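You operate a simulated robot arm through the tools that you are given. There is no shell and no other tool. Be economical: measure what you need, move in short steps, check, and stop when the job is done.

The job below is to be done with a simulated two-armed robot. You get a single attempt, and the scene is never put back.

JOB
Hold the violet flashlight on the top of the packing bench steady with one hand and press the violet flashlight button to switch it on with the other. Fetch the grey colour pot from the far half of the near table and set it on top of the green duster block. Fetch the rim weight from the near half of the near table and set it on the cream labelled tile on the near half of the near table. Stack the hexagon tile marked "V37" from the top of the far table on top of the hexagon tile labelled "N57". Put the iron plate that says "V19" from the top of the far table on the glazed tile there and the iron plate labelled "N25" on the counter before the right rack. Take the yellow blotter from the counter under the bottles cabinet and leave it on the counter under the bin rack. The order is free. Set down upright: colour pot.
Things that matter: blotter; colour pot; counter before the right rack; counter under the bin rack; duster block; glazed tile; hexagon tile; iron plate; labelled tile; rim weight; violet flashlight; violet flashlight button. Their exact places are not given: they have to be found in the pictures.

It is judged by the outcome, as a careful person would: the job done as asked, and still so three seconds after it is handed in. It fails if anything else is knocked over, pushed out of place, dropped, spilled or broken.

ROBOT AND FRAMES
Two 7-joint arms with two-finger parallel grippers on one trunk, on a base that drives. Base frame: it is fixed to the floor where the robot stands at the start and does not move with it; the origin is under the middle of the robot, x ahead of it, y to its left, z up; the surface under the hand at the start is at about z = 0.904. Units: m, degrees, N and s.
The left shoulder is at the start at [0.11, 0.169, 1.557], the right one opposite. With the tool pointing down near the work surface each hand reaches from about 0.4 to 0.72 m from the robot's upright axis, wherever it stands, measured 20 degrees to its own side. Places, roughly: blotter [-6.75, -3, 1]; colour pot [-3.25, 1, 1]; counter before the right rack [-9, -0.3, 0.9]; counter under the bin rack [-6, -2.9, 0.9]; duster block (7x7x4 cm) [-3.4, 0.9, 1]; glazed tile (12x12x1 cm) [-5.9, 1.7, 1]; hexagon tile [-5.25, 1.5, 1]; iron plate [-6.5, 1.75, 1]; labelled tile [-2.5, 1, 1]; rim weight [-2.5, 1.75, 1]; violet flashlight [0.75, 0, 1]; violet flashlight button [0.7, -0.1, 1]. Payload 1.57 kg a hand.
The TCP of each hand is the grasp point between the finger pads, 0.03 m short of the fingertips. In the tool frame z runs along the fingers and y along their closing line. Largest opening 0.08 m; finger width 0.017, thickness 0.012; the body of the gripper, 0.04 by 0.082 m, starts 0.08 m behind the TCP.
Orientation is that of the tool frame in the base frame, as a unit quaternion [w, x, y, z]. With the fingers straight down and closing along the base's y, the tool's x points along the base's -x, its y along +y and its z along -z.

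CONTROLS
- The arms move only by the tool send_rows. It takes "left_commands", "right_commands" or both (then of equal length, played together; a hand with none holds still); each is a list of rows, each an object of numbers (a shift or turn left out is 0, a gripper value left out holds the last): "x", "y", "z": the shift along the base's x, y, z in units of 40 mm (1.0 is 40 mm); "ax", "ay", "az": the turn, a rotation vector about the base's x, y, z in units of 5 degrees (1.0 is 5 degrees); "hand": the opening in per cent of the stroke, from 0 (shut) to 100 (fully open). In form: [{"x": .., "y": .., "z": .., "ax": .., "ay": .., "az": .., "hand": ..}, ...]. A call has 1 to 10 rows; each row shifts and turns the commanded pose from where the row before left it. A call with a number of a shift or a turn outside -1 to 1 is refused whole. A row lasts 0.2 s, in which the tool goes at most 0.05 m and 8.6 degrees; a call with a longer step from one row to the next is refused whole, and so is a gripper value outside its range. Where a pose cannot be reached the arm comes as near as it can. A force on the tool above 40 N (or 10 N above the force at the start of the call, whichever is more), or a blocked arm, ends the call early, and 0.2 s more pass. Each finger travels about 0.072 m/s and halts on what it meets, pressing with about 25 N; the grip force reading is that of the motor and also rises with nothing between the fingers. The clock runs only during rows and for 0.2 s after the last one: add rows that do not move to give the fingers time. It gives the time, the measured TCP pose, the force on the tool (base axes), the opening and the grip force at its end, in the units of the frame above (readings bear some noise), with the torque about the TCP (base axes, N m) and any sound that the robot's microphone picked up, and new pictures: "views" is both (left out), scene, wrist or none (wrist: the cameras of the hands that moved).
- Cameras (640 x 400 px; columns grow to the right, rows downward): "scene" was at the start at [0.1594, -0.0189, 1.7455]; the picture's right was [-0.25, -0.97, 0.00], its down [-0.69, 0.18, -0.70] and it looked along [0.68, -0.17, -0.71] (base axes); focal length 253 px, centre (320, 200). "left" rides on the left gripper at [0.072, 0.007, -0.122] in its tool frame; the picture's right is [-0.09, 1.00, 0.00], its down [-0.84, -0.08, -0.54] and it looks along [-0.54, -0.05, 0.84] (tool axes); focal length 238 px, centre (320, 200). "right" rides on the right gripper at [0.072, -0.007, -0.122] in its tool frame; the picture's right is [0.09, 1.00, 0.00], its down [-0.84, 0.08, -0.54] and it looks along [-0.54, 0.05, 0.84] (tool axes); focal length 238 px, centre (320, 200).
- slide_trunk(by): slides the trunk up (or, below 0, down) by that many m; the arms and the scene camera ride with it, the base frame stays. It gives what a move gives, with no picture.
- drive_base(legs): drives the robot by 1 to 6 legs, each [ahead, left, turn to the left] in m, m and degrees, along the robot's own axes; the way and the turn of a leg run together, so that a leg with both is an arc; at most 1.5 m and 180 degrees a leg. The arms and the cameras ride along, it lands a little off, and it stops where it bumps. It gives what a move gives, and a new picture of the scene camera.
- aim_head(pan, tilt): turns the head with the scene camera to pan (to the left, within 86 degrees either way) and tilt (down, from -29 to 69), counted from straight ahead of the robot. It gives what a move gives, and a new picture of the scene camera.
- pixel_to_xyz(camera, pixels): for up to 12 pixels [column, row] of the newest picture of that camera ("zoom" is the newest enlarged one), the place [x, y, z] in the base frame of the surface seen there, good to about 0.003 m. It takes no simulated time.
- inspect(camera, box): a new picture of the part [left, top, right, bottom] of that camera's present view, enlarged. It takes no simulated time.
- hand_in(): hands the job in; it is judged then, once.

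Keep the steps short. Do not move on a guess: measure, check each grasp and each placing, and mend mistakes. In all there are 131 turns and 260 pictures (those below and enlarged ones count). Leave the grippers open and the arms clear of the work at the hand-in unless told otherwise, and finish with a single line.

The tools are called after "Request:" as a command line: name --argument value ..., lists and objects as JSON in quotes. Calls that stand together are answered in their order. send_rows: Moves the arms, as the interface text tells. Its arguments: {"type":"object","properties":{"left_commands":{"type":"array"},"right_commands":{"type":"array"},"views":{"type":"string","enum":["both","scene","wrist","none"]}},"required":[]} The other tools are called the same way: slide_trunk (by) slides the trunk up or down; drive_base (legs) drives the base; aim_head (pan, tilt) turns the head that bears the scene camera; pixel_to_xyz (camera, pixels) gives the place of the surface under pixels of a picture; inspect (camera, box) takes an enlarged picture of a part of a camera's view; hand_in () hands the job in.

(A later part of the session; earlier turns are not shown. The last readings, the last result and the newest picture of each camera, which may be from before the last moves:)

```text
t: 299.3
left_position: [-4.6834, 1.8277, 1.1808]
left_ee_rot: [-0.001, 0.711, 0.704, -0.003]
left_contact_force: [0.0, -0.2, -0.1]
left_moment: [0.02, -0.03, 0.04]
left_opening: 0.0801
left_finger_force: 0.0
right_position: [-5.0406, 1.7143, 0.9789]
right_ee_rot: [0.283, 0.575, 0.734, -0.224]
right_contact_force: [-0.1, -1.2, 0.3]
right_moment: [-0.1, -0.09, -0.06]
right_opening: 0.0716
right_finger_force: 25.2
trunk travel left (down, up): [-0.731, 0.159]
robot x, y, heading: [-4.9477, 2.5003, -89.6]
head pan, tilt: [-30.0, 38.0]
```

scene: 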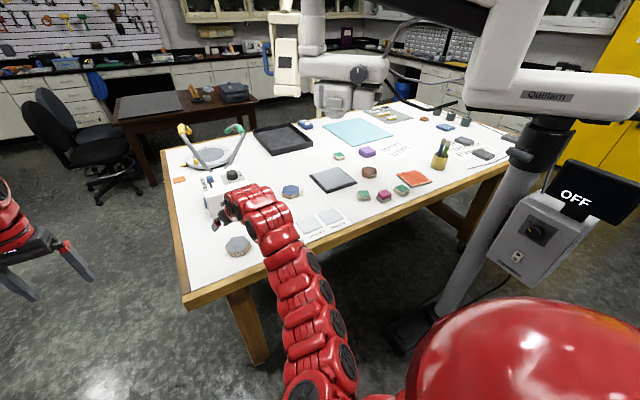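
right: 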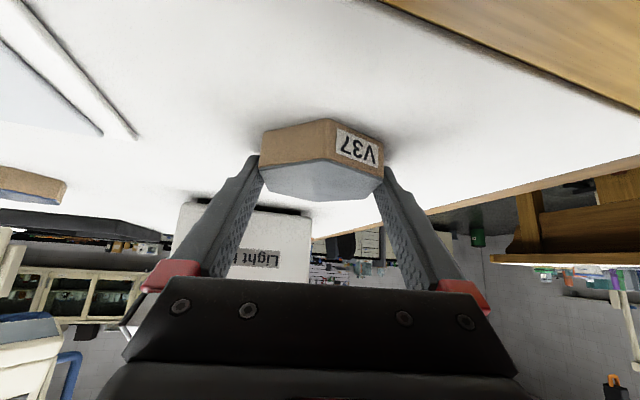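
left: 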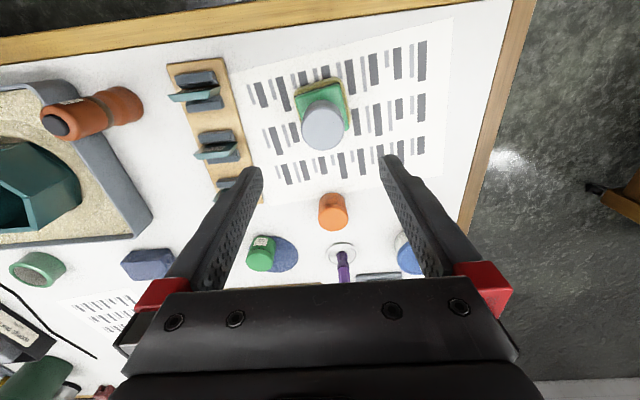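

Gripped at 71.6 mm. I lift it, back off, and slide to x≈-5.38.

Request:
send_rows --right_commands '[{"z": 0.3}, {"z": 0.5}, {"z": 0.6}, {"z": 0.6}]' --views "wrist"

Request:
drive_base --legs '[[-0.28, 0, 0], [0, -0.43, -0.4]]'

Request:
send_rows --right_commands '[{"x": -0.8}, {"x": -0.8}, {"x": -0.8}, {"x": -0.8}, {"x": -0.8}, {"x": -0.8}, {"x": -0.8}]' --views "both"

```text
t: 300.3
left_position: [-4.6823, 1.8289, 1.1786]
left_ee_rot: [-0.002, 0.711, 0.704, -0.002]
left_contact_force: [-0.8, -0.4, -0.8]
left_moment: [-0.05, 0.0, 0.0]
left_opening: 0.0801
left_finger_force: 0.1
right_position: [-5.0393, 1.71, 1.0597]
right_ee_rot: [0.285, 0.574, 0.735, -0.224]
right_contact_force: [0.3, 0.4, -2.5]
right_moment: [0.06, -0.01, -0.01]
right_opening: 0.0715
right_finger_force: 25.2
trunk travel left (down, up): [-0.731, 0.159]
robot x, y, heading: [-4.9528, 2.5015, -89.5]
head pan, tilt: [-30.0, 38.0]
```

right: 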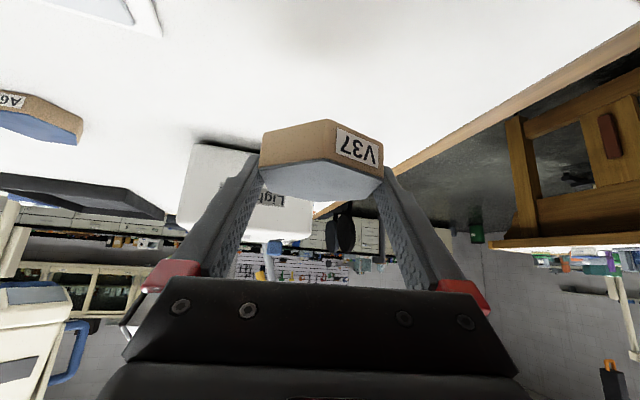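

```text
t: 304.4
left_position: [-5.118, 2.0984, 1.1785]
left_ee_rot: [-0.002, 0.711, 0.703, -0.003]
left_contact_force: [-0.7, 0.9, 0.1]
left_moment: [-0.02, 0.0, -0.02]
left_opening: 0.08
left_finger_force: 0.1
right_position: [-5.4753, 1.9821, 1.0593]
right_ee_rot: [0.284, 0.575, 0.734, -0.225]
right_contact_force: [-0.2, 0.6, -3.6]
right_moment: [-0.02, -0.02, 0.01]
right_opening: 0.0715
right_finger_force: 24.9
trunk travel left (down, up): [-0.731, 0.159]
robot x, y, heading: [-5.3835, 2.7687, -89.9]
head pan, tilt: [-30.0, 38.0]
```

scene: 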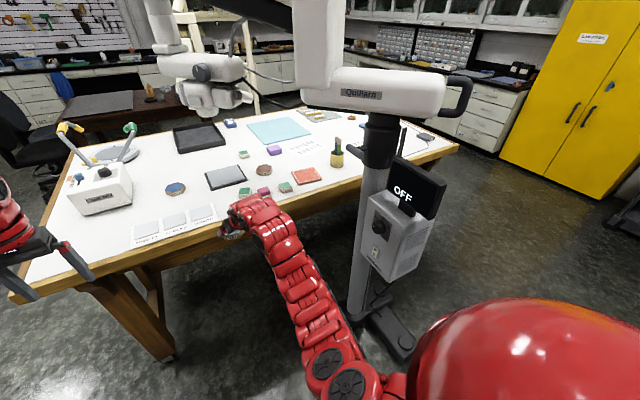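

```text
t: 306.1
left_position: [-5.1212, 2.0987, 1.1784]
left_ee_rot: [0.0, 0.712, 0.702, -0.002]
left_contact_force: [0.2, -1.0, -0.3]
left_moment: [-0.04, 0.01, 0.0]
left_opening: 0.0802
left_finger_force: 0.1
right_position: [-5.7015, 1.9822, 1.0583]
right_ee_rot: [0.284, 0.576, 0.734, -0.223]
right_contact_force: [-0.3, -0.7, -1.6]
right_moment: [0.02, -0.04, 0.02]
right_opening: 0.0717
right_finger_force: 25.7
trunk travel left (down, up): [-0.731, 0.159]
robot x, y, heading: [-5.3847, 2.7716, -89.7]
head pan, tilt: [-30.0, 38.0]
```

scene: 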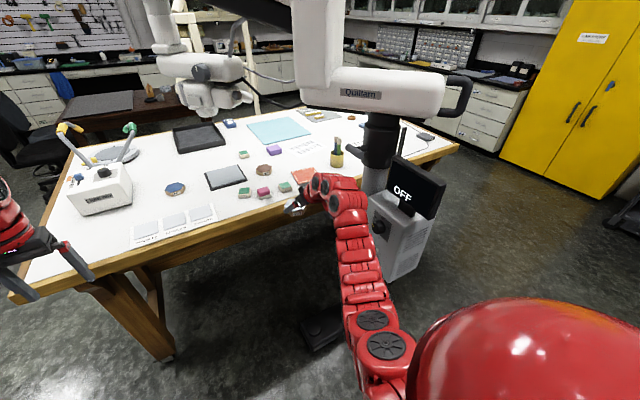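
right: 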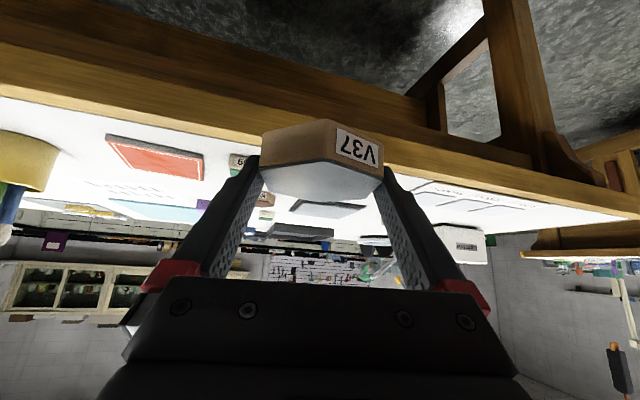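

V37 is clear of the scope stand. I measure N57's hexagon precisely from here.

Request:
inspect --camera "scene" --box '[244, 155, 284, 185]'

```text
13.33 times, centred on (264, 170) of scene
```

zoom: 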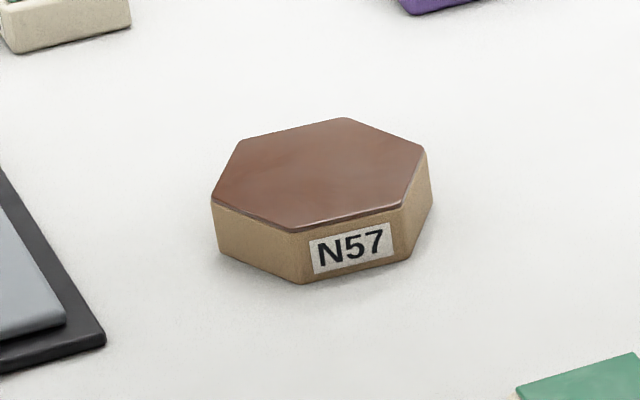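

Request:
pixel_to_xyz --camera "zoom" --pixels '[[218, 201], [244, 142], [342, 122], [419, 153], [400, 205], [302, 224], [318, 175]]'

```text
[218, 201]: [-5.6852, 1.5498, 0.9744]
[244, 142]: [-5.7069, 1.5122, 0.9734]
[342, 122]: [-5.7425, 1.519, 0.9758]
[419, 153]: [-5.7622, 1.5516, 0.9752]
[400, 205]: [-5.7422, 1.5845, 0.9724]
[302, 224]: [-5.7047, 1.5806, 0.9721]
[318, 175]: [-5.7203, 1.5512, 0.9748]
```

N57 centre: (-5.724, 1.550), top 0.975. I drive ahead 0.39 m with the hand low under the scope.

Request:
drive_base --legs '[[0.2, 0, 0], [0.19, 0, 0]]'

Request:
inspect --camera "right" --box '[0, 0, 640, 400]'

```text
t: 308.8
left_position: [-5.1258, 1.709, 1.1788]
left_ee_rot: [-0.002, 0.715, 0.699, -0.002]
left_contact_force: [0.5, 0.1, 0.7]
left_moment: [-0.04, -0.01, 0.0]
left_opening: 0.0802
left_finger_force: 0.1
right_position: [-5.7086, 1.5985, 1.0579]
right_ee_rot: [0.282, 0.579, 0.731, -0.225]
right_contact_force: [0.1, -0.1, -1.7]
right_moment: [0.03, -0.02, -0.04]
right_opening: 0.0714
right_finger_force: 24.8
trunk travel left (down, up): [-0.731, 0.159]
robot x, y, heading: [-5.386, 2.3839, -90.3]
head pan, tilt: [-30.0, 38.0]
```

scene: 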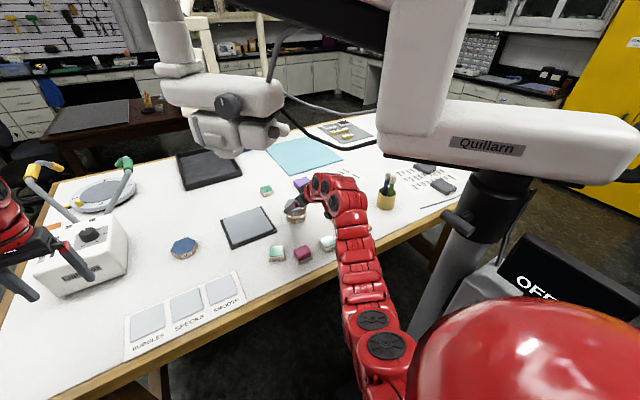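

```text
1.00 times, centred on (320, 200) of right (not enlarged: the box is as wide or as high as the picture)
```

zoom: 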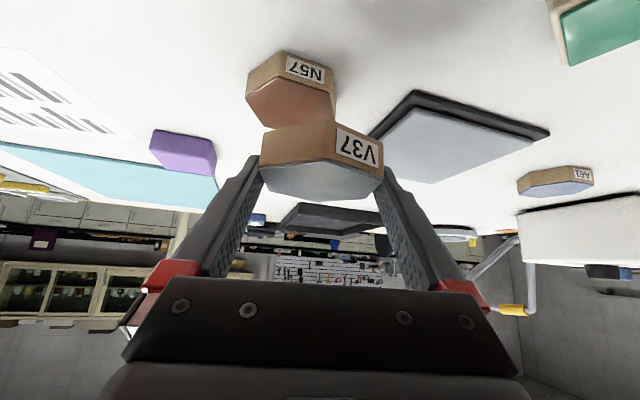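

Request:
send_rows --right_commands '[{"x": -0.16, "y": -0.3}, {"x": -0.16, "y": -0.3}, {"x": -0.155, "y": -0.31}, {"z": -0.4}, {"z": -0.4}]' --views "both"

Request:
inspect --camera "scene" --box '[270, 160, 390, 260]'

Request:
inspect --camera "right" --box '[220, 60, 420, 200]'

```text
t: 310.0
left_position: [-5.1261, 1.7094, 1.1802]
left_ee_rot: [0.0, 0.715, 0.699, -0.002]
left_contact_force: [-0.3, 0.4, 0.6]
left_moment: [0.01, 0.02, 0.02]
left_opening: 0.0798
left_finger_force: 0.0
right_position: [-5.73, 1.5615, 1.0252]
right_ee_rot: [0.282, 0.579, 0.731, -0.226]
right_contact_force: [-0.3, 0.1, -0.8]
right_moment: [0.02, 0.0, -0.01]
right_opening: 0.0714
right_finger_force: 25.4
trunk travel left (down, up): [-0.731, 0.159]
robot x, y, heading: [-5.3843, 2.3862, -90.3]
head pan, tilt: [-30.0, 38.0]
```

scene: 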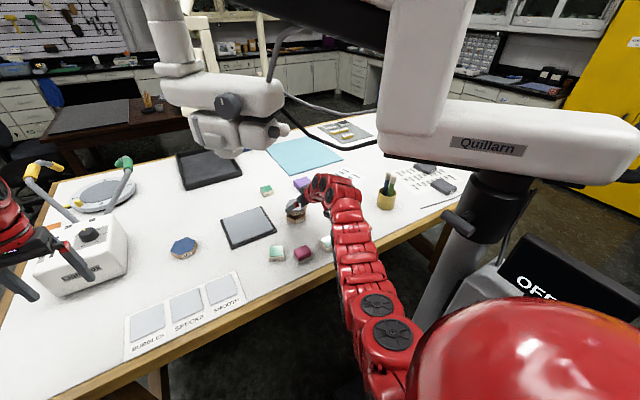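
right: 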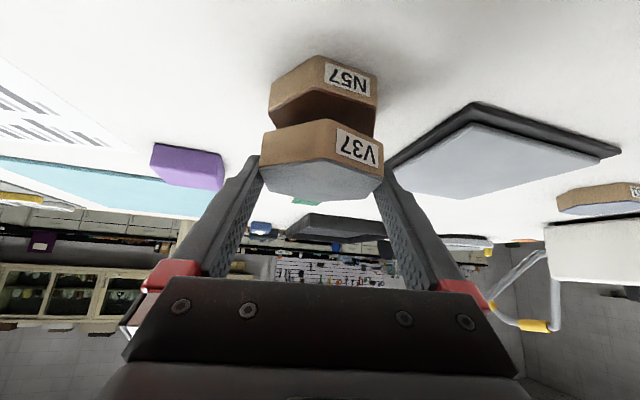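

```text
4.00 times, centred on (330, 210) of scene
```

zoom: 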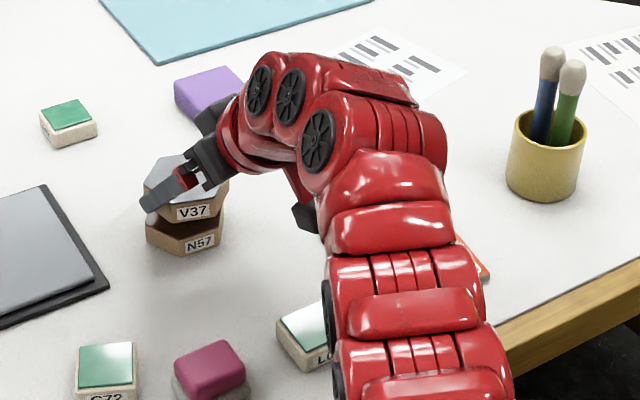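

```text
2.86 times, centred on (320, 130) of right
```

zoom: 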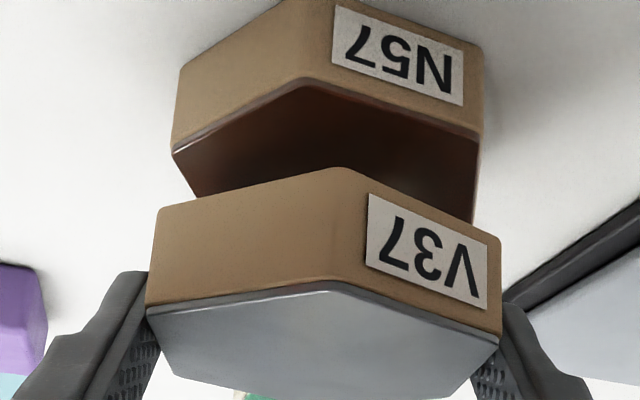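

The stack looks aligned. I check both near corners in this enlarged view.

Request:
pixel_to_xyz --camera "zoom" --pixels '[[330, 288], [305, 84], [152, 318], [495, 345], [180, 155], [478, 145], [320, 360]]'

```text
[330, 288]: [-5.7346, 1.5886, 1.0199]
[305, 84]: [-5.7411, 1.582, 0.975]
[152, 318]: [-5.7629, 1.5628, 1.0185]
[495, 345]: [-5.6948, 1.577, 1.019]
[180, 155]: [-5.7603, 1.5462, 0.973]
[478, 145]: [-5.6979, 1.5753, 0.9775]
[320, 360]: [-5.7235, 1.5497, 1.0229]
```

V37 is about 4–5 mm off toward the robot. I correct this and lower to contact.

Request:
send_rows --right_commands '[{"x": -0.08, "y": -0.12}, {"z": -0.25}, {"z": -0.1}, {"z": -0.06}]' --views "none"

```text
t: 311.0
left_position: [-5.1269, 1.7089, 1.1796]
left_ee_rot: [0.0, 0.715, 0.699, -0.002]
left_contact_force: [-0.3, 0.0, -0.1]
left_moment: [0.01, 0.02, 0.0]
left_opening: 0.0797
left_finger_force: 0.0
right_position: [-5.7325, 1.5567, 1.0095]
right_ee_rot: [0.283, 0.58, 0.73, -0.226]
right_contact_force: [-0.2, 0.0, -3.1]
right_moment: [0.02, 0.0, 0.0]
right_opening: 0.0714
right_finger_force: 25.1
trunk travel left (down, up): [-0.731, 0.159]
robot x, y, heading: [-5.3871, 2.3896, -90.4]
head pan, tilt: [-30.0, 38.0]
```

Request:
send_rows --right_commands '[{"z": -0.06}, {"z": -0.05}]' --views "none"

```text
t: 311.6
left_position: [-5.1261, 1.7093, 1.1797]
left_ee_rot: [-0.001, 0.715, 0.699, -0.002]
left_contact_force: [0.0, 0.3, 0.2]
left_moment: [-0.01, 0.03, 0.0]
left_opening: 0.0801
left_finger_force: 0.1
right_position: [-5.7317, 1.5579, 1.0054]
right_ee_rot: [0.283, 0.578, 0.731, -0.225]
right_contact_force: [-0.6, 0.8, -1.6]
right_moment: [-0.01, -0.01, 0.0]
right_opening: 0.0716
right_finger_force: 25.0
trunk travel left (down, up): [-0.731, 0.159]
robot x, y, heading: [-5.3867, 2.3888, -90.6]
head pan, tilt: [-30.0, 38.0]
```

Request:
send_rows --right_commands '[{"z": -0.04}, {"z": -0.03}]' --views "none"

```text
t: 312.2
left_position: [-5.1267, 1.7093, 1.1789]
left_ee_rot: [-0.001, 0.715, 0.699, -0.002]
left_contact_force: [0.2, 0.9, 0.0]
left_moment: [-0.03, 0.0, 0.0]
left_opening: 0.0799
left_finger_force: 0.0
right_position: [-5.7307, 1.5594, 1.0033]
right_ee_rot: [0.283, 0.579, 0.73, -0.227]
right_contact_force: [-0.6, -1.0, 3.3]
right_moment: [0.05, -0.13, -0.03]
right_opening: 0.0717
right_finger_force: 24.9
trunk travel left (down, up): [-0.731, 0.159]
robot x, y, heading: [-5.3836, 2.3872, -90.4]
head pan, tilt: [-30.0, 38.0]
```

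Light contact. I release, slide straight back along the flats, and look.

Request:
send_rows --right_commands '[{"hand": 100}, {"hand": 100}, {"x": -0.1, "y": 0.4, "z": 0.03}, {"x": -0.1, "y": 0.4, "z": 0.03}, {"x": -0.1, "y": 0.4, "z": 0.05}, {"x": -0.1, "y": 0.4, "z": 0.1}, {"x": -0.05, "y": 0.5, "z": 0.2}, {"y": 0.6, "z": 0.3}]' --views "both"

Request:
inspect --camera "scene" --box '[250, 160, 370, 260]'

```text
t: 314.0
left_position: [-5.1254, 1.7102, 1.1802]
left_ee_rot: [-0.001, 0.715, 0.699, -0.002]
left_contact_force: [0.5, 0.2, 1.3]
left_moment: [0.04, 0.0, 0.01]
left_opening: 0.08
left_finger_force: 0.0
right_position: [-5.7507, 1.6676, 1.0311]
right_ee_rot: [0.283, 0.58, 0.73, -0.226]
right_contact_force: [0.2, 0.0, -0.1]
right_moment: [0.02, -0.01, 0.04]
right_opening: 0.08
right_finger_force: 0.0
trunk travel left (down, up): [-0.731, 0.159]
robot x, y, heading: [-5.3814, 2.3841, -90.4]
head pan, tilt: [-30.0, 38.0]
```

scene: 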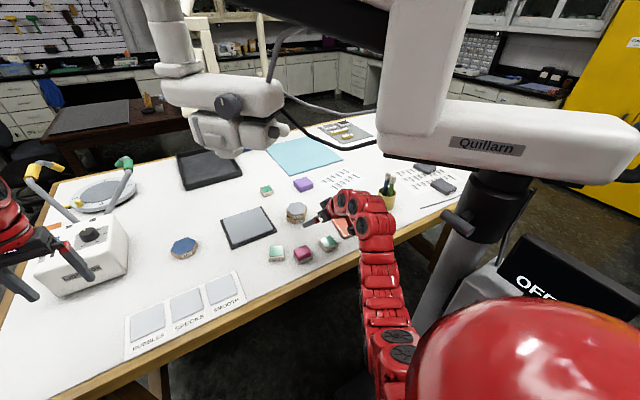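
right: 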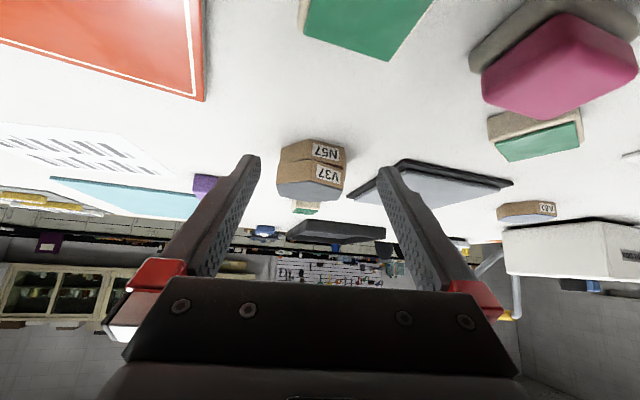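

```text
4.00 times, centred on (310, 210) of scene
```

zoom: 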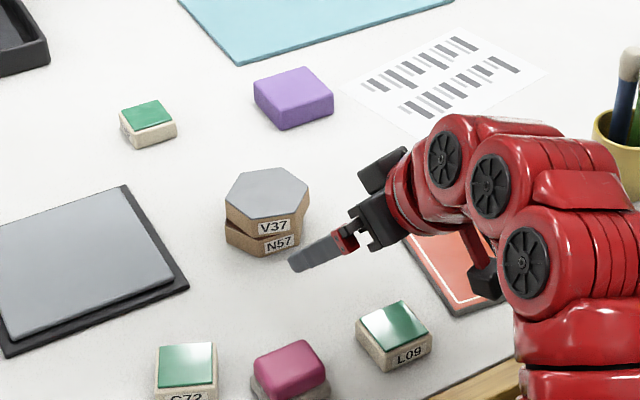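

The stack is good. Before backing out I check the black lever on the column beside the arm.

Request:
pixel_to_xyz --camera "scene" --pixels '[[446, 215], [455, 222], [470, 230], [375, 205], [380, 225], [365, 195], [480, 270]]'

```text
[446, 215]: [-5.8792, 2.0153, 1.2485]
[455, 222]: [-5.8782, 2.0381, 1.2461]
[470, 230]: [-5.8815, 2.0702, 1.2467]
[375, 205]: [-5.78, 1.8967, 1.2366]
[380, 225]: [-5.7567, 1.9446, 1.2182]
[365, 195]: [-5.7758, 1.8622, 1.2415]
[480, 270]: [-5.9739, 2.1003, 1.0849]
```

I move the hand 0.1 m away from the lever, then back out and return the hand to vertical.

Request:
send_rows --right_commands '[{"y": 0.4, "z": 0.4}, {"x": 0.6, "y": 0.3}, {"x": 0.6, "y": 0.3}, {"x": 0.6}, {"x": 0.6}]' --views "none"

Request:
drive_base --legs '[[-0.45, 0, 0], [-0.25, 0.1, 0]]'

Request:
send_rows --right_commands '[{"ax": 0.971, "ay": 0.2415, "x": 0.4}, {"ax": 0.971, "ay": 0.2415, "x": 0.4}, {"ax": 0.971, "ay": 0.2415, "x": 0.4}, {"ax": 0.971, "ay": 0.2415, "x": 0.4}, {"ax": 0.971, "ay": 0.2415, "y": 0.2}, {"ax": 0.971, "ay": 0.2415, "y": 0.2}, {"ax": 0.971, "ay": 0.2415, "y": 0.2}, {"ax": 0.971, "ay": 0.2415, "y": 0.2}, {"ax": 0.55, "ay": 0.13, "y": 0.2}]' --views "none"

Request:
slide_trunk --by 0.1

Request:
aim_head --pan -60 --tilt 30

```text
t: 315.2
left_position: [-5.1257, 1.7093, 1.1801]
left_ee_rot: [-0.001, 0.715, 0.699, -0.003]
left_contact_force: [-0.1, 1.5, 0.1]
left_moment: [0.01, 0.02, 0.03]
left_opening: 0.0802
left_finger_force: 0.0
right_position: [-5.6515, 1.705, 1.0488]
right_ee_rot: [0.282, 0.579, 0.731, -0.225]
right_contact_force: [0.9, 0.3, 0.1]
right_moment: [0.01, 0.02, -0.01]
right_opening: 0.0797
right_finger_force: 0.0
trunk travel left (down, up): [-0.731, 0.159]
robot x, y, heading: [-5.3842, 2.3838, -90.4]
head pan, tilt: [-30.0, 38.0]
```

```text
t: 319.4
left_position: [-5.0192, 2.4107, 1.179]
left_ee_rot: [-0.001, 0.711, 0.703, -0.001]
left_contact_force: [0.1, 0.0, 0.1]
left_moment: [-0.01, 0.01, 0.01]
left_opening: 0.08
left_finger_force: 0.0
right_position: [-5.5444, 2.4002, 1.048]
right_ee_rot: [0.285, 0.575, 0.734, -0.224]
right_contact_force: [0.8, -0.1, 0.0]
right_moment: [-0.02, -0.03, 0.0]
right_opening: 0.08
right_finger_force: 0.1
trunk travel left (down, up): [-0.731, 0.159]
robot x, y, heading: [-5.2871, 3.0913, -89.6]
head pan, tilt: [-30.0, 38.0]
```

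scene: 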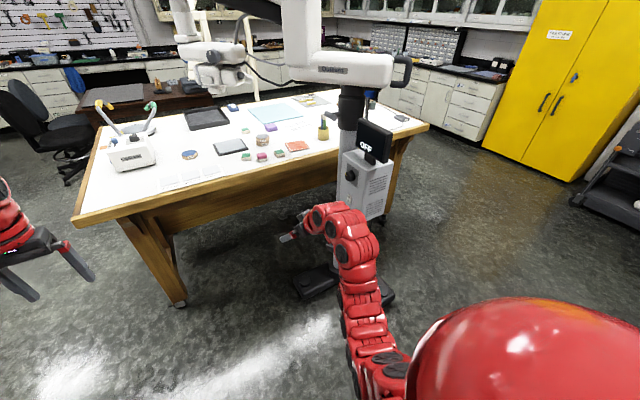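

```text
t: 321.4
left_position: [-5.0175, 2.4113, 1.1799]
left_ee_rot: [-0.002, 0.712, 0.702, -0.003]
left_contact_force: [0.5, -0.2, 0.3]
left_moment: [0.0, 0.05, 0.04]
left_opening: 0.0799
left_finger_force: 0.0
right_position: [-5.4822, 2.4356, 1.0439]
right_ee_rot: [-0.005, 0.615, 0.788, 0.002]
right_contact_force: [0.1, -0.2, 1.1]
right_moment: [0.0, 0.01, -0.01]
right_opening: 0.0802
right_finger_force: 0.0
right hand out of reach, approached as far as the arm can: row 6
trunk travel left (down, up): [-0.731, 0.159]
robot x, y, heading: [-5.2829, 3.0847, -89.8]
head pan, tilt: [-30.0, 38.0]
```

```text
t: 322.7
left_position: [-5.0191, 2.4113, 1.279]
left_ee_rot: [-0.001, 0.711, 0.703, -0.002]
left_contact_force: [-0.2, -0.3, 1.3]
left_moment: [-0.04, 0.01, 0.0]
left_opening: 0.0799
left_finger_force: 0.0
right_position: [-5.4813, 2.4343, 1.1437]
right_ee_rot: [-0.004, 0.617, 0.787, 0.0]
right_contact_force: [0.2, 0.4, 0.7]
right_moment: [0.0, -0.02, 0.01]
right_opening: 0.0798
right_finger_force: 0.2
trunk travel left (down, up): [-0.831, 0.059]
robot x, y, heading: [-5.2858, 3.0823, -89.9]
head pan, tilt: [-30.0, 38.0]
```

```text
t: 323.7
left_position: [-5.0184, 2.4117, 1.28]
left_ee_rot: [-0.001, 0.712, 0.702, -0.003]
left_contact_force: [0.3, 0.4, -0.4]
left_moment: [0.03, -0.04, 0.03]
left_opening: 0.0804
left_finger_force: 0.0
right_position: [-5.4815, 2.4343, 1.1449]
right_ee_rot: [-0.004, 0.616, 0.788, 0.0]
right_contact_force: [-0.2, -0.1, -0.2]
right_moment: [-0.02, 0.01, 0.0]
right_opening: 0.0799
right_finger_force: 0.1
trunk travel left (down, up): [-0.831, 0.059]
robot x, y, heading: [-5.2865, 3.0854, -89.7]
head pan, tilt: [-60.0, 30.0]
```

scene: 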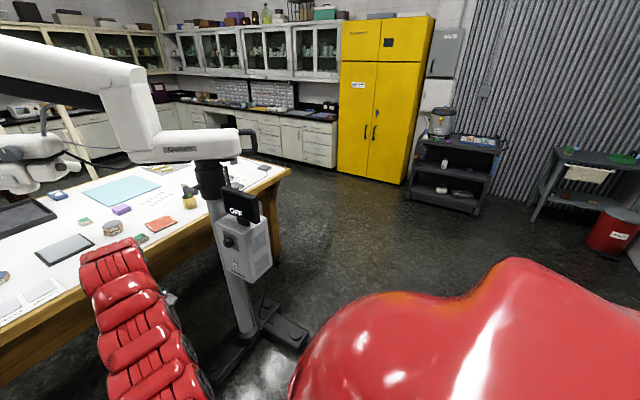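

Next are the iron plates. I go around the scope to its other side, at x≈-6.6.

Request:
drive_base --legs '[[-0.15, 0, 0], [0, -1.25, 0]]'

Request:
aim_head --pan 0 --tilt 38

```text
t: 331.0
left_position: [-6.293, 2.5609, 1.2797]
left_ee_rot: [-0.001, 0.714, 0.7, -0.002]
left_contact_force: [-0.2, -0.3, -0.7]
left_moment: [-0.02, 0.0, 0.01]
left_opening: 0.0802
left_finger_force: 0.0
right_position: [-6.7546, 2.5887, 1.145]
right_ee_rot: [-0.004, 0.619, 0.785, 0.0]
right_contact_force: [-0.4, 0.5, 0.9]
right_moment: [0.06, -0.01, -0.03]
right_opening: 0.0799
right_finger_force: 0.1
trunk travel left (down, up): [-0.831, 0.059]
robot x, y, heading: [-6.554, 3.2392, -90.2]
head pan, tilt: [-60.0, 30.0]
```

scene: 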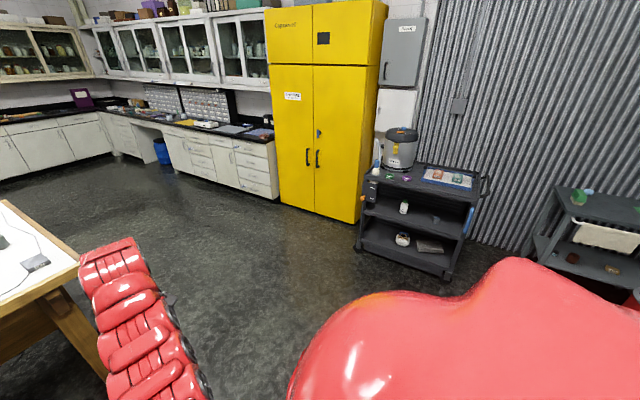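

```text
t: 332.3
left_position: [-6.2928, 2.5616, 1.2791]
left_ee_rot: [0.0, 0.714, 0.7, -0.002]
left_contact_force: [0.6, 0.3, 0.2]
left_moment: [-0.01, 0.03, -0.02]
left_opening: 0.08
left_finger_force: 0.1
right_position: [-6.7549, 2.588, 1.1446]
right_ee_rot: [-0.004, 0.619, 0.786, 0.0]
right_contact_force: [0.0, 0.2, 0.5]
right_moment: [0.01, -0.01, -0.01]
right_opening: 0.08
right_finger_force: 0.0
trunk travel left (down, up): [-0.831, 0.059]
robot x, y, heading: [-6.5526, 3.2381, -90.1]
head pan, tilt: [0.0, 38.0]
```

scene: 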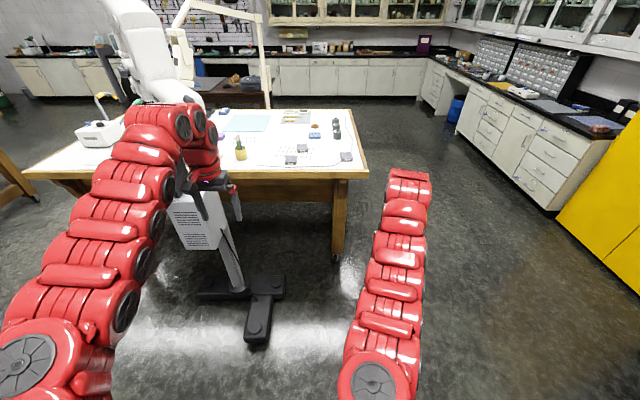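

Request:
inspect --camera "scene" --box '[220, 105, 380, 205]'

Request:
pixel_to_xyz --camera "scene" --pixels '[[291, 160], [302, 148], [347, 157], [336, 130], [315, 135], [259, 335], [283, 280], [200, 293], [368, 172], [205, 235], [182, 185]]'

```text
4.00 times, centred on (300, 155) of scene
```

zoom: 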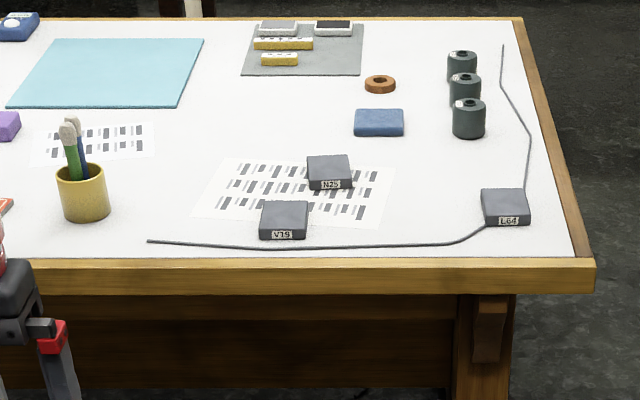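

```text
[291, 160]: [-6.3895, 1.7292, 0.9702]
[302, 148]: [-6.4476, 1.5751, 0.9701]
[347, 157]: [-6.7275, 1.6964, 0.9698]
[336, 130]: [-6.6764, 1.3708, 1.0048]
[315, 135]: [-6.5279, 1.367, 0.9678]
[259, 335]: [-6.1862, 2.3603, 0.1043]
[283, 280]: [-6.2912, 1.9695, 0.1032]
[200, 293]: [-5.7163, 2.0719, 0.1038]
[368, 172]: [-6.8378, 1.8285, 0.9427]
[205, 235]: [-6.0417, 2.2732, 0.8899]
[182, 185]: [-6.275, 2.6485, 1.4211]
```

V19 is at (-6.39, 1.73), N25 at (-6.45, 1.575), and the stand's feet reach x≈-6.29. I'll use the left hand tilted 45°. Here in free space I lower the trunk 0.1 m and tilt the left hand.

Request:
slide_trunk --by -0.1

Request:
send_rows --left_commands '[{"y": -0.6}, {"ax": -1, "y": -0.3}, {"ax": -1, "y": -0.3}, {"ax": -1, "y": -0.3}, {"ax": -1, "y": -0.3}, {"ax": -1, "y": -0.3}, {"ax": -1, "y": -0.3}, {"ax": -1, "y": -0.3}, {"ax": -1, "y": -0.3}, {"ax": -0.8}]' --right_commands '[{"z": 0.5}, {"z": 0.5}, {"z": 0.5}, {"z": 0.5}, {"z": 0}, {"z": 0}, {"z": 0}, {"z": 0}, {"z": 0}, {"z": 0}]' --views "none"

Request:
drive_base --legs '[[0, -0.06, 0], [0.74, 0, 0]]'

Request:
inspect --camera "left" --box '[0, 0, 640, 400]'

```text
t: 333.7
left_position: [-6.2939, 2.5616, 1.1803]
left_ee_rot: [-0.001, 0.714, 0.7, -0.002]
left_contact_force: [-0.3, 0.2, 0.2]
left_moment: [0.02, 0.01, -0.01]
left_opening: 0.0802
left_finger_force: 0.0
right_position: [-6.7565, 2.5886, 1.0462]
right_ee_rot: [-0.004, 0.619, 0.786, 0.001]
right_contact_force: [0.1, -0.5, -0.2]
right_moment: [0.0, 0.0, 0.0]
right_opening: 0.0798
right_finger_force: 0.1
trunk travel left (down, up): [-0.731, 0.159]
robot x, y, heading: [-6.5534, 3.2388, -90.1]
head pan, tilt: [0.0, 38.0]
```

```text
t: 335.9
left_position: [-6.2931, 2.4404, 1.1797]
left_ee_rot: [0.268, 0.662, 0.648, -0.265]
left_contact_force: [0.9, -0.4, 0.9]
left_moment: [-0.01, 0.01, 0.01]
left_opening: 0.08
left_finger_force: 0.1
right_position: [-6.7532, 2.5883, 1.124]
right_ee_rot: [-0.004, 0.619, 0.785, 0.0]
right_contact_force: [-0.2, -0.6, -0.4]
right_moment: [-0.02, -0.02, -0.01]
right_opening: 0.0799
right_finger_force: 0.0
trunk travel left (down, up): [-0.731, 0.159]
robot x, y, heading: [-6.552, 3.2389, -90.1]
head pan, tilt: [0.0, 38.0]
```

```text
t: 340.4
left_position: [-6.3553, 1.7146, 1.1803]
left_ee_rot: [0.267, 0.662, 0.649, -0.264]
left_contact_force: [-0.3, -0.8, 0.0]
left_moment: [-0.03, -0.02, 0.04]
left_opening: 0.0801
left_finger_force: 0.1
right_position: [-6.8161, 1.8643, 1.1248]
right_ee_rot: [-0.005, 0.619, 0.786, 0.0]
right_contact_force: [-0.5, -0.8, 0.3]
right_moment: [-0.04, 0.01, 0.0]
right_opening: 0.08
right_finger_force: 0.1
trunk travel left (down, up): [-0.731, 0.159]
robot x, y, heading: [-6.6148, 2.5155, -90.3]
head pan, tilt: [0.0, 38.0]
```

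scene: 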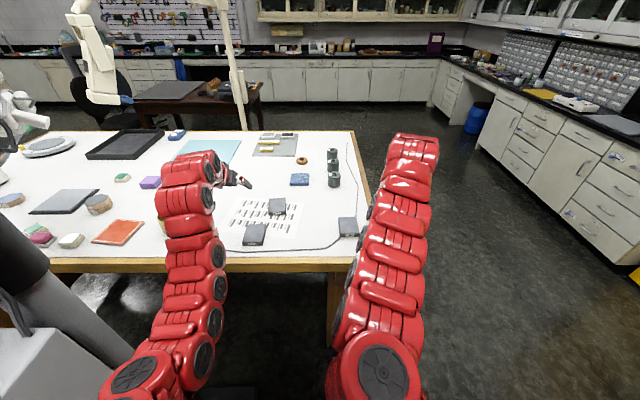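

```text
1.00 times, centred on (320, 200) of left (not enlarged: the box is as wide or as high as the picture)
```

zoom: 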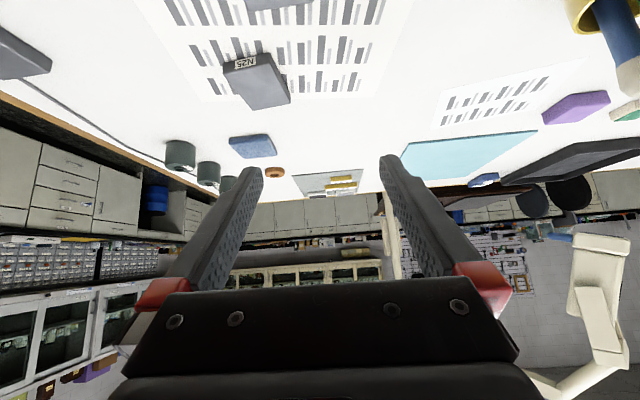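

Good position. I measure V19, N25 and the glazed tile in the head view.

Request:
inspect --camera "scene" --box '[235, 190, 299, 250]'

Request:
pixel_to_xyz --camera "scene" --pixels '[[103, 219], [144, 223], [127, 245], [92, 240], [118, 231]]'

```text
6.67 times, centred on (267, 220) of scene
```

zoom: 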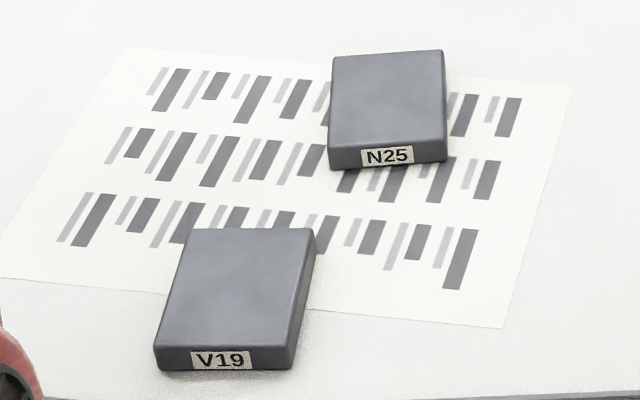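

```text
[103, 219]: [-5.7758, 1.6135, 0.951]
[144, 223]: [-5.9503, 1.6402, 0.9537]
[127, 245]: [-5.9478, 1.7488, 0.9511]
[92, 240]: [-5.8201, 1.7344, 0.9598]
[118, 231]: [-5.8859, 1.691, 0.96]
```

Request:
pixel_to_xyz --camera "zoom" --pixels '[[190, 234], [308, 234], [160, 340], [292, 342], [237, 288], [334, 60], [438, 56], [332, 140], [442, 138], [388, 98]]'

```text
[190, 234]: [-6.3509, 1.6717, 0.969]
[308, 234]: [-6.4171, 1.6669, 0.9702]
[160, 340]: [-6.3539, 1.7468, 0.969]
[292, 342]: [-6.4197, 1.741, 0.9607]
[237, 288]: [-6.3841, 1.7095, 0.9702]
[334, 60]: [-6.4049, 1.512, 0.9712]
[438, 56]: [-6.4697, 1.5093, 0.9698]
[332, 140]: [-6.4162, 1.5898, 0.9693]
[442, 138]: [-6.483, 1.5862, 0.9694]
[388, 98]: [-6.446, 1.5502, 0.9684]
```

V19 centre is (-6.385, 1.707), about 68 mm wide. I move over it and descend to just above, checking alignment.

Request:
send_rows --left_commands '[{"x": -0.37, "y": 0.05, "az": 0.45, "z": -0.4}, {"x": -0.37, "y": 0.05, "az": 0.45, "z": -0.7}, {"z": -0.7}, {"z": -0.7}, {"z": -0.7}, {"z": -0.7}, {"z": -0.2}]' --views "wrist"

Request:
inspect --camera "left" --box '[220, 60, 420, 200]'

```text
t: 342.0
left_position: [-6.3849, 1.7186, 1.0166]
left_ee_rot: [0.277, 0.636, 0.674, -0.253]
left_contact_force: [-0.2, -0.2, 0.9]
left_moment: [-0.01, -0.06, 0.0]
left_opening: 0.08
left_finger_force: 0.0
right_position: [-6.8163, 1.8638, 1.124]
right_ee_rot: [-0.005, 0.62, 0.785, 0.001]
right_contact_force: [-0.8, 0.4, -0.5]
right_moment: [0.04, 0.02, 0.0]
right_opening: 0.0799
right_finger_force: 0.1
trunk travel left (down, up): [-0.731, 0.159]
robot x, y, heading: [-6.616, 2.51, -90.2]
head pan, tilt: [0.0, 38.0]
```

left: 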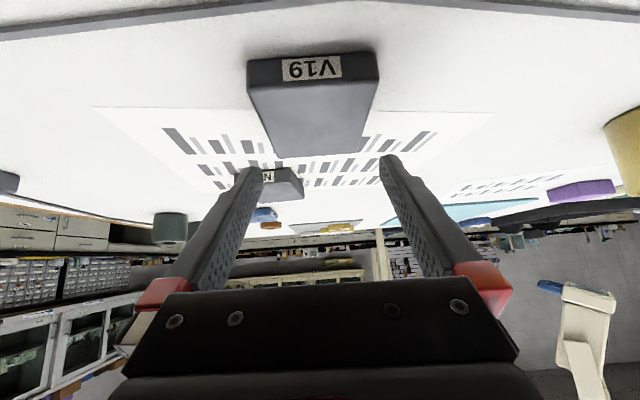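

```text
2.86 times, centred on (320, 130) of left
```

zoom: 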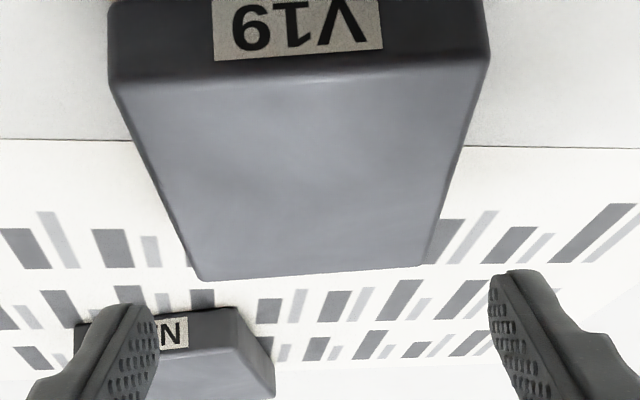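

Request:
pixel_to_xyz --camera "zoom" --pixels '[[125, 90], [475, 65], [203, 274], [422, 260], [310, 180]]'

```text
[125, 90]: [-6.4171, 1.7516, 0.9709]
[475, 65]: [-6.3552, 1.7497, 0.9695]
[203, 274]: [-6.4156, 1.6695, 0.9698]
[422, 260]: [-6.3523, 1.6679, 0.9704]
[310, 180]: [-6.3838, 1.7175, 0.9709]
```

Centred. I remove 3° of yaw, descend to z≈0.978, and close.

Request:
send_rows --left_commands '[{"az": -0.55, "y": 0.05}, {"z": -0.35}, {"z": -0.35}, {"z": -0.26}, {"z": 0}, {"hand": 80}, {"hand": 65}, {"hand": 55}, {"hand": 45}]' --views "wrist"

```text
t: 344.0
left_position: [-6.3842, 1.7202, 0.977]
left_ee_rot: [0.27, 0.652, 0.659, -0.26]
left_contact_force: [-0.1, -2.5, 2.5]
left_moment: [-0.45, 0.34, -0.02]
left_opening: 0.0701
left_finger_force: 24.5
right_position: [-6.8168, 1.8633, 1.1247]
right_ee_rot: [-0.004, 0.619, 0.785, 0.0]
right_contact_force: [-0.1, 0.7, 0.4]
right_moment: [-0.02, 0.03, 0.03]
right_opening: 0.0799
right_finger_force: 0.1
trunk travel left (down, up): [-0.731, 0.159]
robot x, y, heading: [-6.6176, 2.5114, -90.3]
head pan, tilt: [0.0, 38.0]
```

left: 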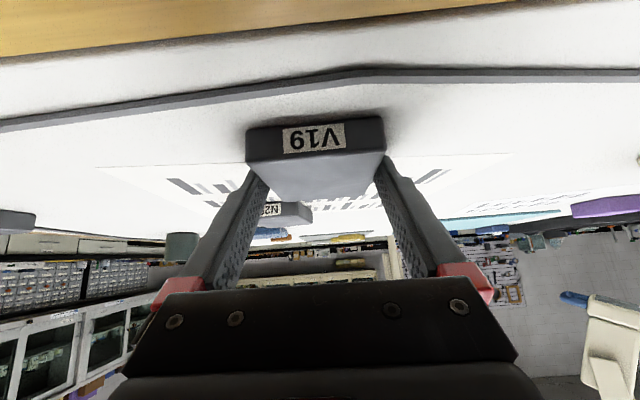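

V19 is gripped at 70 mm. The pencil cup near (-6.08, 1.68) and the scope column limit the path, so I lift and swing 45°, passing on the near side of the cup.

Request:
send_rows --left_commands '[{"z": 0.4}, {"z": 0.6}, {"z": 0.7}, {"z": 0.7}, {"y": 0.6}, {"y": 0.6}, {"az": 1, "x": 0.4, "y": 0.25}, {"az": 1, "x": 0.4, "y": 0.25}, {"az": 1, "x": 0.4, "y": 0.25}, {"az": 1, "x": 0.4, "y": 0.2}]' --views "both"

```text
t: 346.2
left_position: [-6.3181, 1.8046, 1.0747]
left_ee_rot: [0.312, 0.528, 0.762, -0.21]
left_contact_force: [0.0, -0.1, -9.0]
left_moment: [0.11, 0.06, 0.0]
left_opening: 0.0698
left_finger_force: 24.6
right_position: [-6.816, 1.8619, 1.1246]
right_ee_rot: [-0.005, 0.62, 0.785, 0.001]
right_contact_force: [0.7, 0.5, 0.6]
right_moment: [-0.01, -0.01, 0.01]
right_opening: 0.0797
right_finger_force: 0.0
trunk travel left (down, up): [-0.731, 0.159]
robot x, y, heading: [-6.6151, 2.5083, -90.0]
head pan, tilt: [0.0, 38.0]
```

scene: 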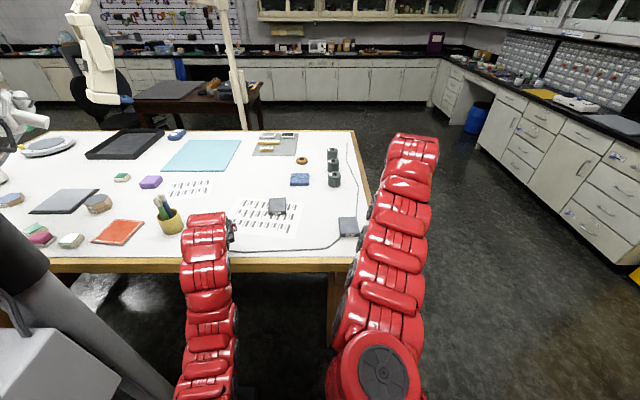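
left: 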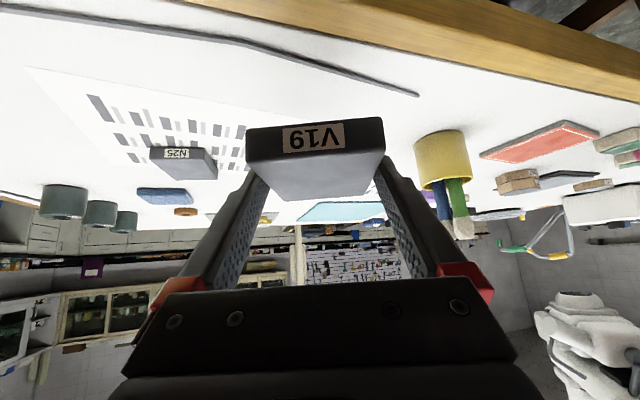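

Request:
pixel_to_xyz --camera "scene" --pixels '[[170, 213], [160, 198], [156, 206], [180, 215], [170, 232], [110, 221], [143, 225], [128, 244], [93, 240], [118, 232]]'

Request:
inspect --camera "scene" --box '[80, 190, 200, 260]'

```text
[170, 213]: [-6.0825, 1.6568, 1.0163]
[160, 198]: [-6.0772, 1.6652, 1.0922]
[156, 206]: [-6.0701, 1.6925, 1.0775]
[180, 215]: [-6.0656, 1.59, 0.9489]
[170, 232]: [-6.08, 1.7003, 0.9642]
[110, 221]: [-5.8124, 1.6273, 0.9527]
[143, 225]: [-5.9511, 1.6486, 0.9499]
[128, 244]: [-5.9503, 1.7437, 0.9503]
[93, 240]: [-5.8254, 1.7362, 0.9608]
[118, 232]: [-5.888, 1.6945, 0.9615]
```

```text
5.33 times, centred on (140, 225) of scene
```

zoom: 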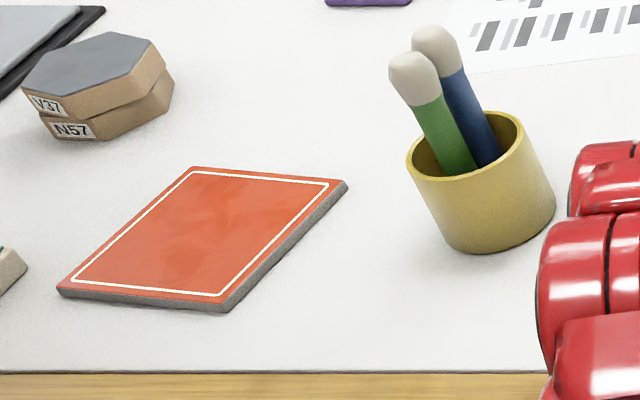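

Request:
pixel_to_xyz --camera "zoom" --pixels '[[194, 172], [336, 182], [222, 298], [66, 285], [195, 235]]'

```text
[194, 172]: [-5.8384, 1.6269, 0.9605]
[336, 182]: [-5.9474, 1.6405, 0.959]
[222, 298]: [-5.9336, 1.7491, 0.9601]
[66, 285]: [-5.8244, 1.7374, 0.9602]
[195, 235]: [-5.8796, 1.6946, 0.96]
```

Tile centre: (-5.886, 1.6885), top 0.960. The cup is at (-6.078, 1.67), its tips up to 1.09. I continue around the cup.

Request:
send_rows --left_commands '[{"az": 1, "x": 0.7, "y": 0.25}, {"az": 1, "x": 0.7, "y": 0.25}, {"az": 1, "x": 0.7, "y": 0.25}, {"az": 1, "x": 0.7, "y": 0.2}, {"az": 1, "x": 0.7}]' --views "scene"

```text
t: 347.4
left_position: [-6.1783, 1.8411, 1.0716]
left_ee_rot: [0.349, 0.35, 0.859, -0.135]
left_contact_force: [0.0, 0.3, -9.0]
left_moment: [0.14, 0.09, 0.01]
left_opening: 0.07
left_finger_force: 25.2
right_position: [-6.8165, 1.8614, 1.1246]
right_ee_rot: [-0.005, 0.619, 0.785, 0.001]
right_contact_force: [0.5, 0.8, 0.1]
right_moment: [0.02, 0.03, -0.03]
right_opening: 0.0799
right_finger_force: 0.0
trunk travel left (down, up): [-0.731, 0.159]
robot x, y, heading: [-6.6133, 2.5118, -90.1]
head pan, tilt: [0.0, 38.0]
```

scene: 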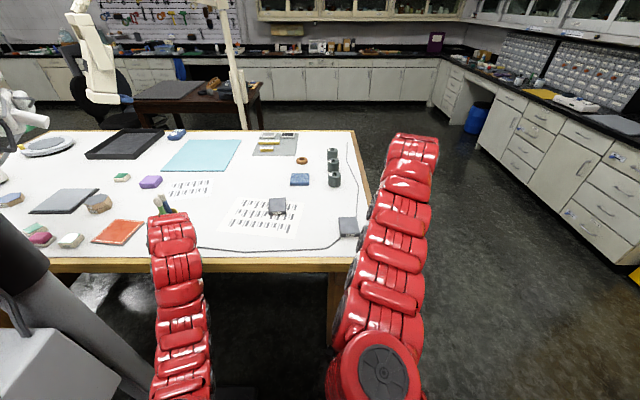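

Request:
send_rows --left_commands '[{"x": 0.75, "y": -0.05}, {"x": 0.75, "y": -0.05}, {"x": 0.75, "y": -0.15}, {"x": 0.75, "y": -0.2}, {"x": 0.75, "y": -0.3}, {"x": 0.75, "y": -0.5}]' --views "both"

```text
t: 348.8
left_position: [-5.9986, 1.7916, 1.0719]
left_ee_rot: [0.348, 0.351, 0.858, -0.137]
left_contact_force: [-0.1, -0.6, -9.0]
left_moment: [0.08, 0.09, 0.04]
left_opening: 0.0699
left_finger_force: 24.4
right_position: [-6.8158, 1.8617, 1.1238]
right_ee_rot: [-0.005, 0.619, 0.786, 0.001]
right_contact_force: [0.6, 0.7, 0.8]
right_moment: [0.02, -0.03, 0.0]
right_opening: 0.0801
right_finger_force: 0.0
trunk travel left (down, up): [-0.731, 0.159]
robot x, y, heading: [-6.6154, 2.5136, -90.2]
head pan, tilt: [0.0, 38.0]
```

scene: 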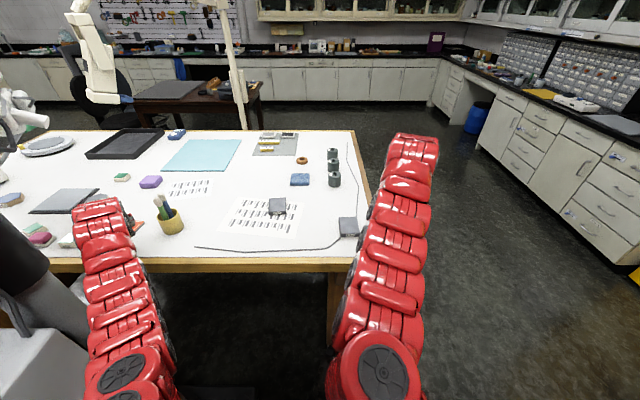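
left: 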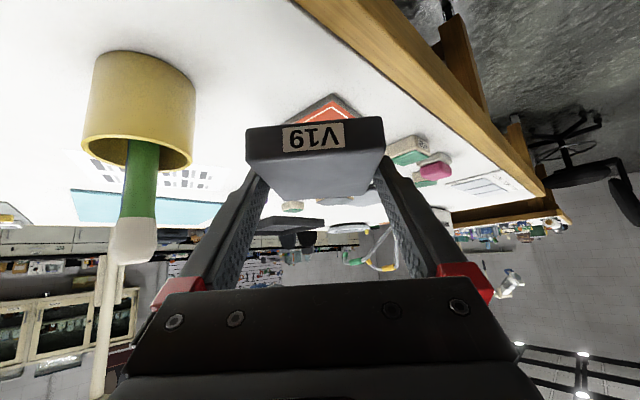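

The path is clear and the tile is dead ahead. I extend along the tool direction over the tile and lower partway.

Request:
send_rows --left_commands '[{"x": 0.52, "y": -0.47}, {"x": 0.52, "y": -0.47}, {"x": 0.52, "y": -0.47}, {"x": 0.52, "y": -0.47}, {"x": 0.52, "y": -0.47}, {"z": -0.6}, {"z": -0.6}]' --views "wrist"

Request:
pixel_to_xyz --camera "left" --pixels '[[320, 100], [250, 140], [384, 130], [320, 80], [290, 190], [345, 180], [316, 160]]'

```text
t: 350.4
left_position: [-5.9808, 1.7736, 1.0267]
left_ee_rot: [0.349, 0.35, 0.858, -0.136]
left_contact_force: [0.4, -0.4, -9.0]
left_moment: [0.04, 0.05, 0.02]
left_opening: 0.0697
left_finger_force: 25.6
left hand out of reach, approached as far as the arm can: row 2, 3, 4, 5, 7
right_position: [-6.8165, 1.8621, 1.1231]
right_ee_rot: [-0.005, 0.619, 0.785, 0.001]
right_contact_force: [0.0, 0.2, 0.2]
right_moment: [-0.01, -0.01, 0.02]
right_opening: 0.08
right_finger_force: 0.1
trunk travel left (down, up): [-0.731, 0.159]
robot x, y, heading: [-6.6225, 2.5095, -90.4]
head pan, tilt: [0.0, 38.0]
```

left: 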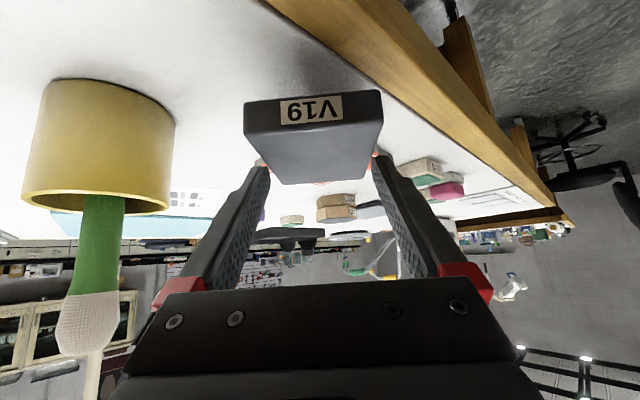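

```text
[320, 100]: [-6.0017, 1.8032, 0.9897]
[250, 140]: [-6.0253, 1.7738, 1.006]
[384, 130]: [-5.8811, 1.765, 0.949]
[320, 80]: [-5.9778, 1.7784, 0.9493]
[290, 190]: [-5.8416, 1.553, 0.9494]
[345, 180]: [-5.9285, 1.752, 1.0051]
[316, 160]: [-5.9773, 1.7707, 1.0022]
```

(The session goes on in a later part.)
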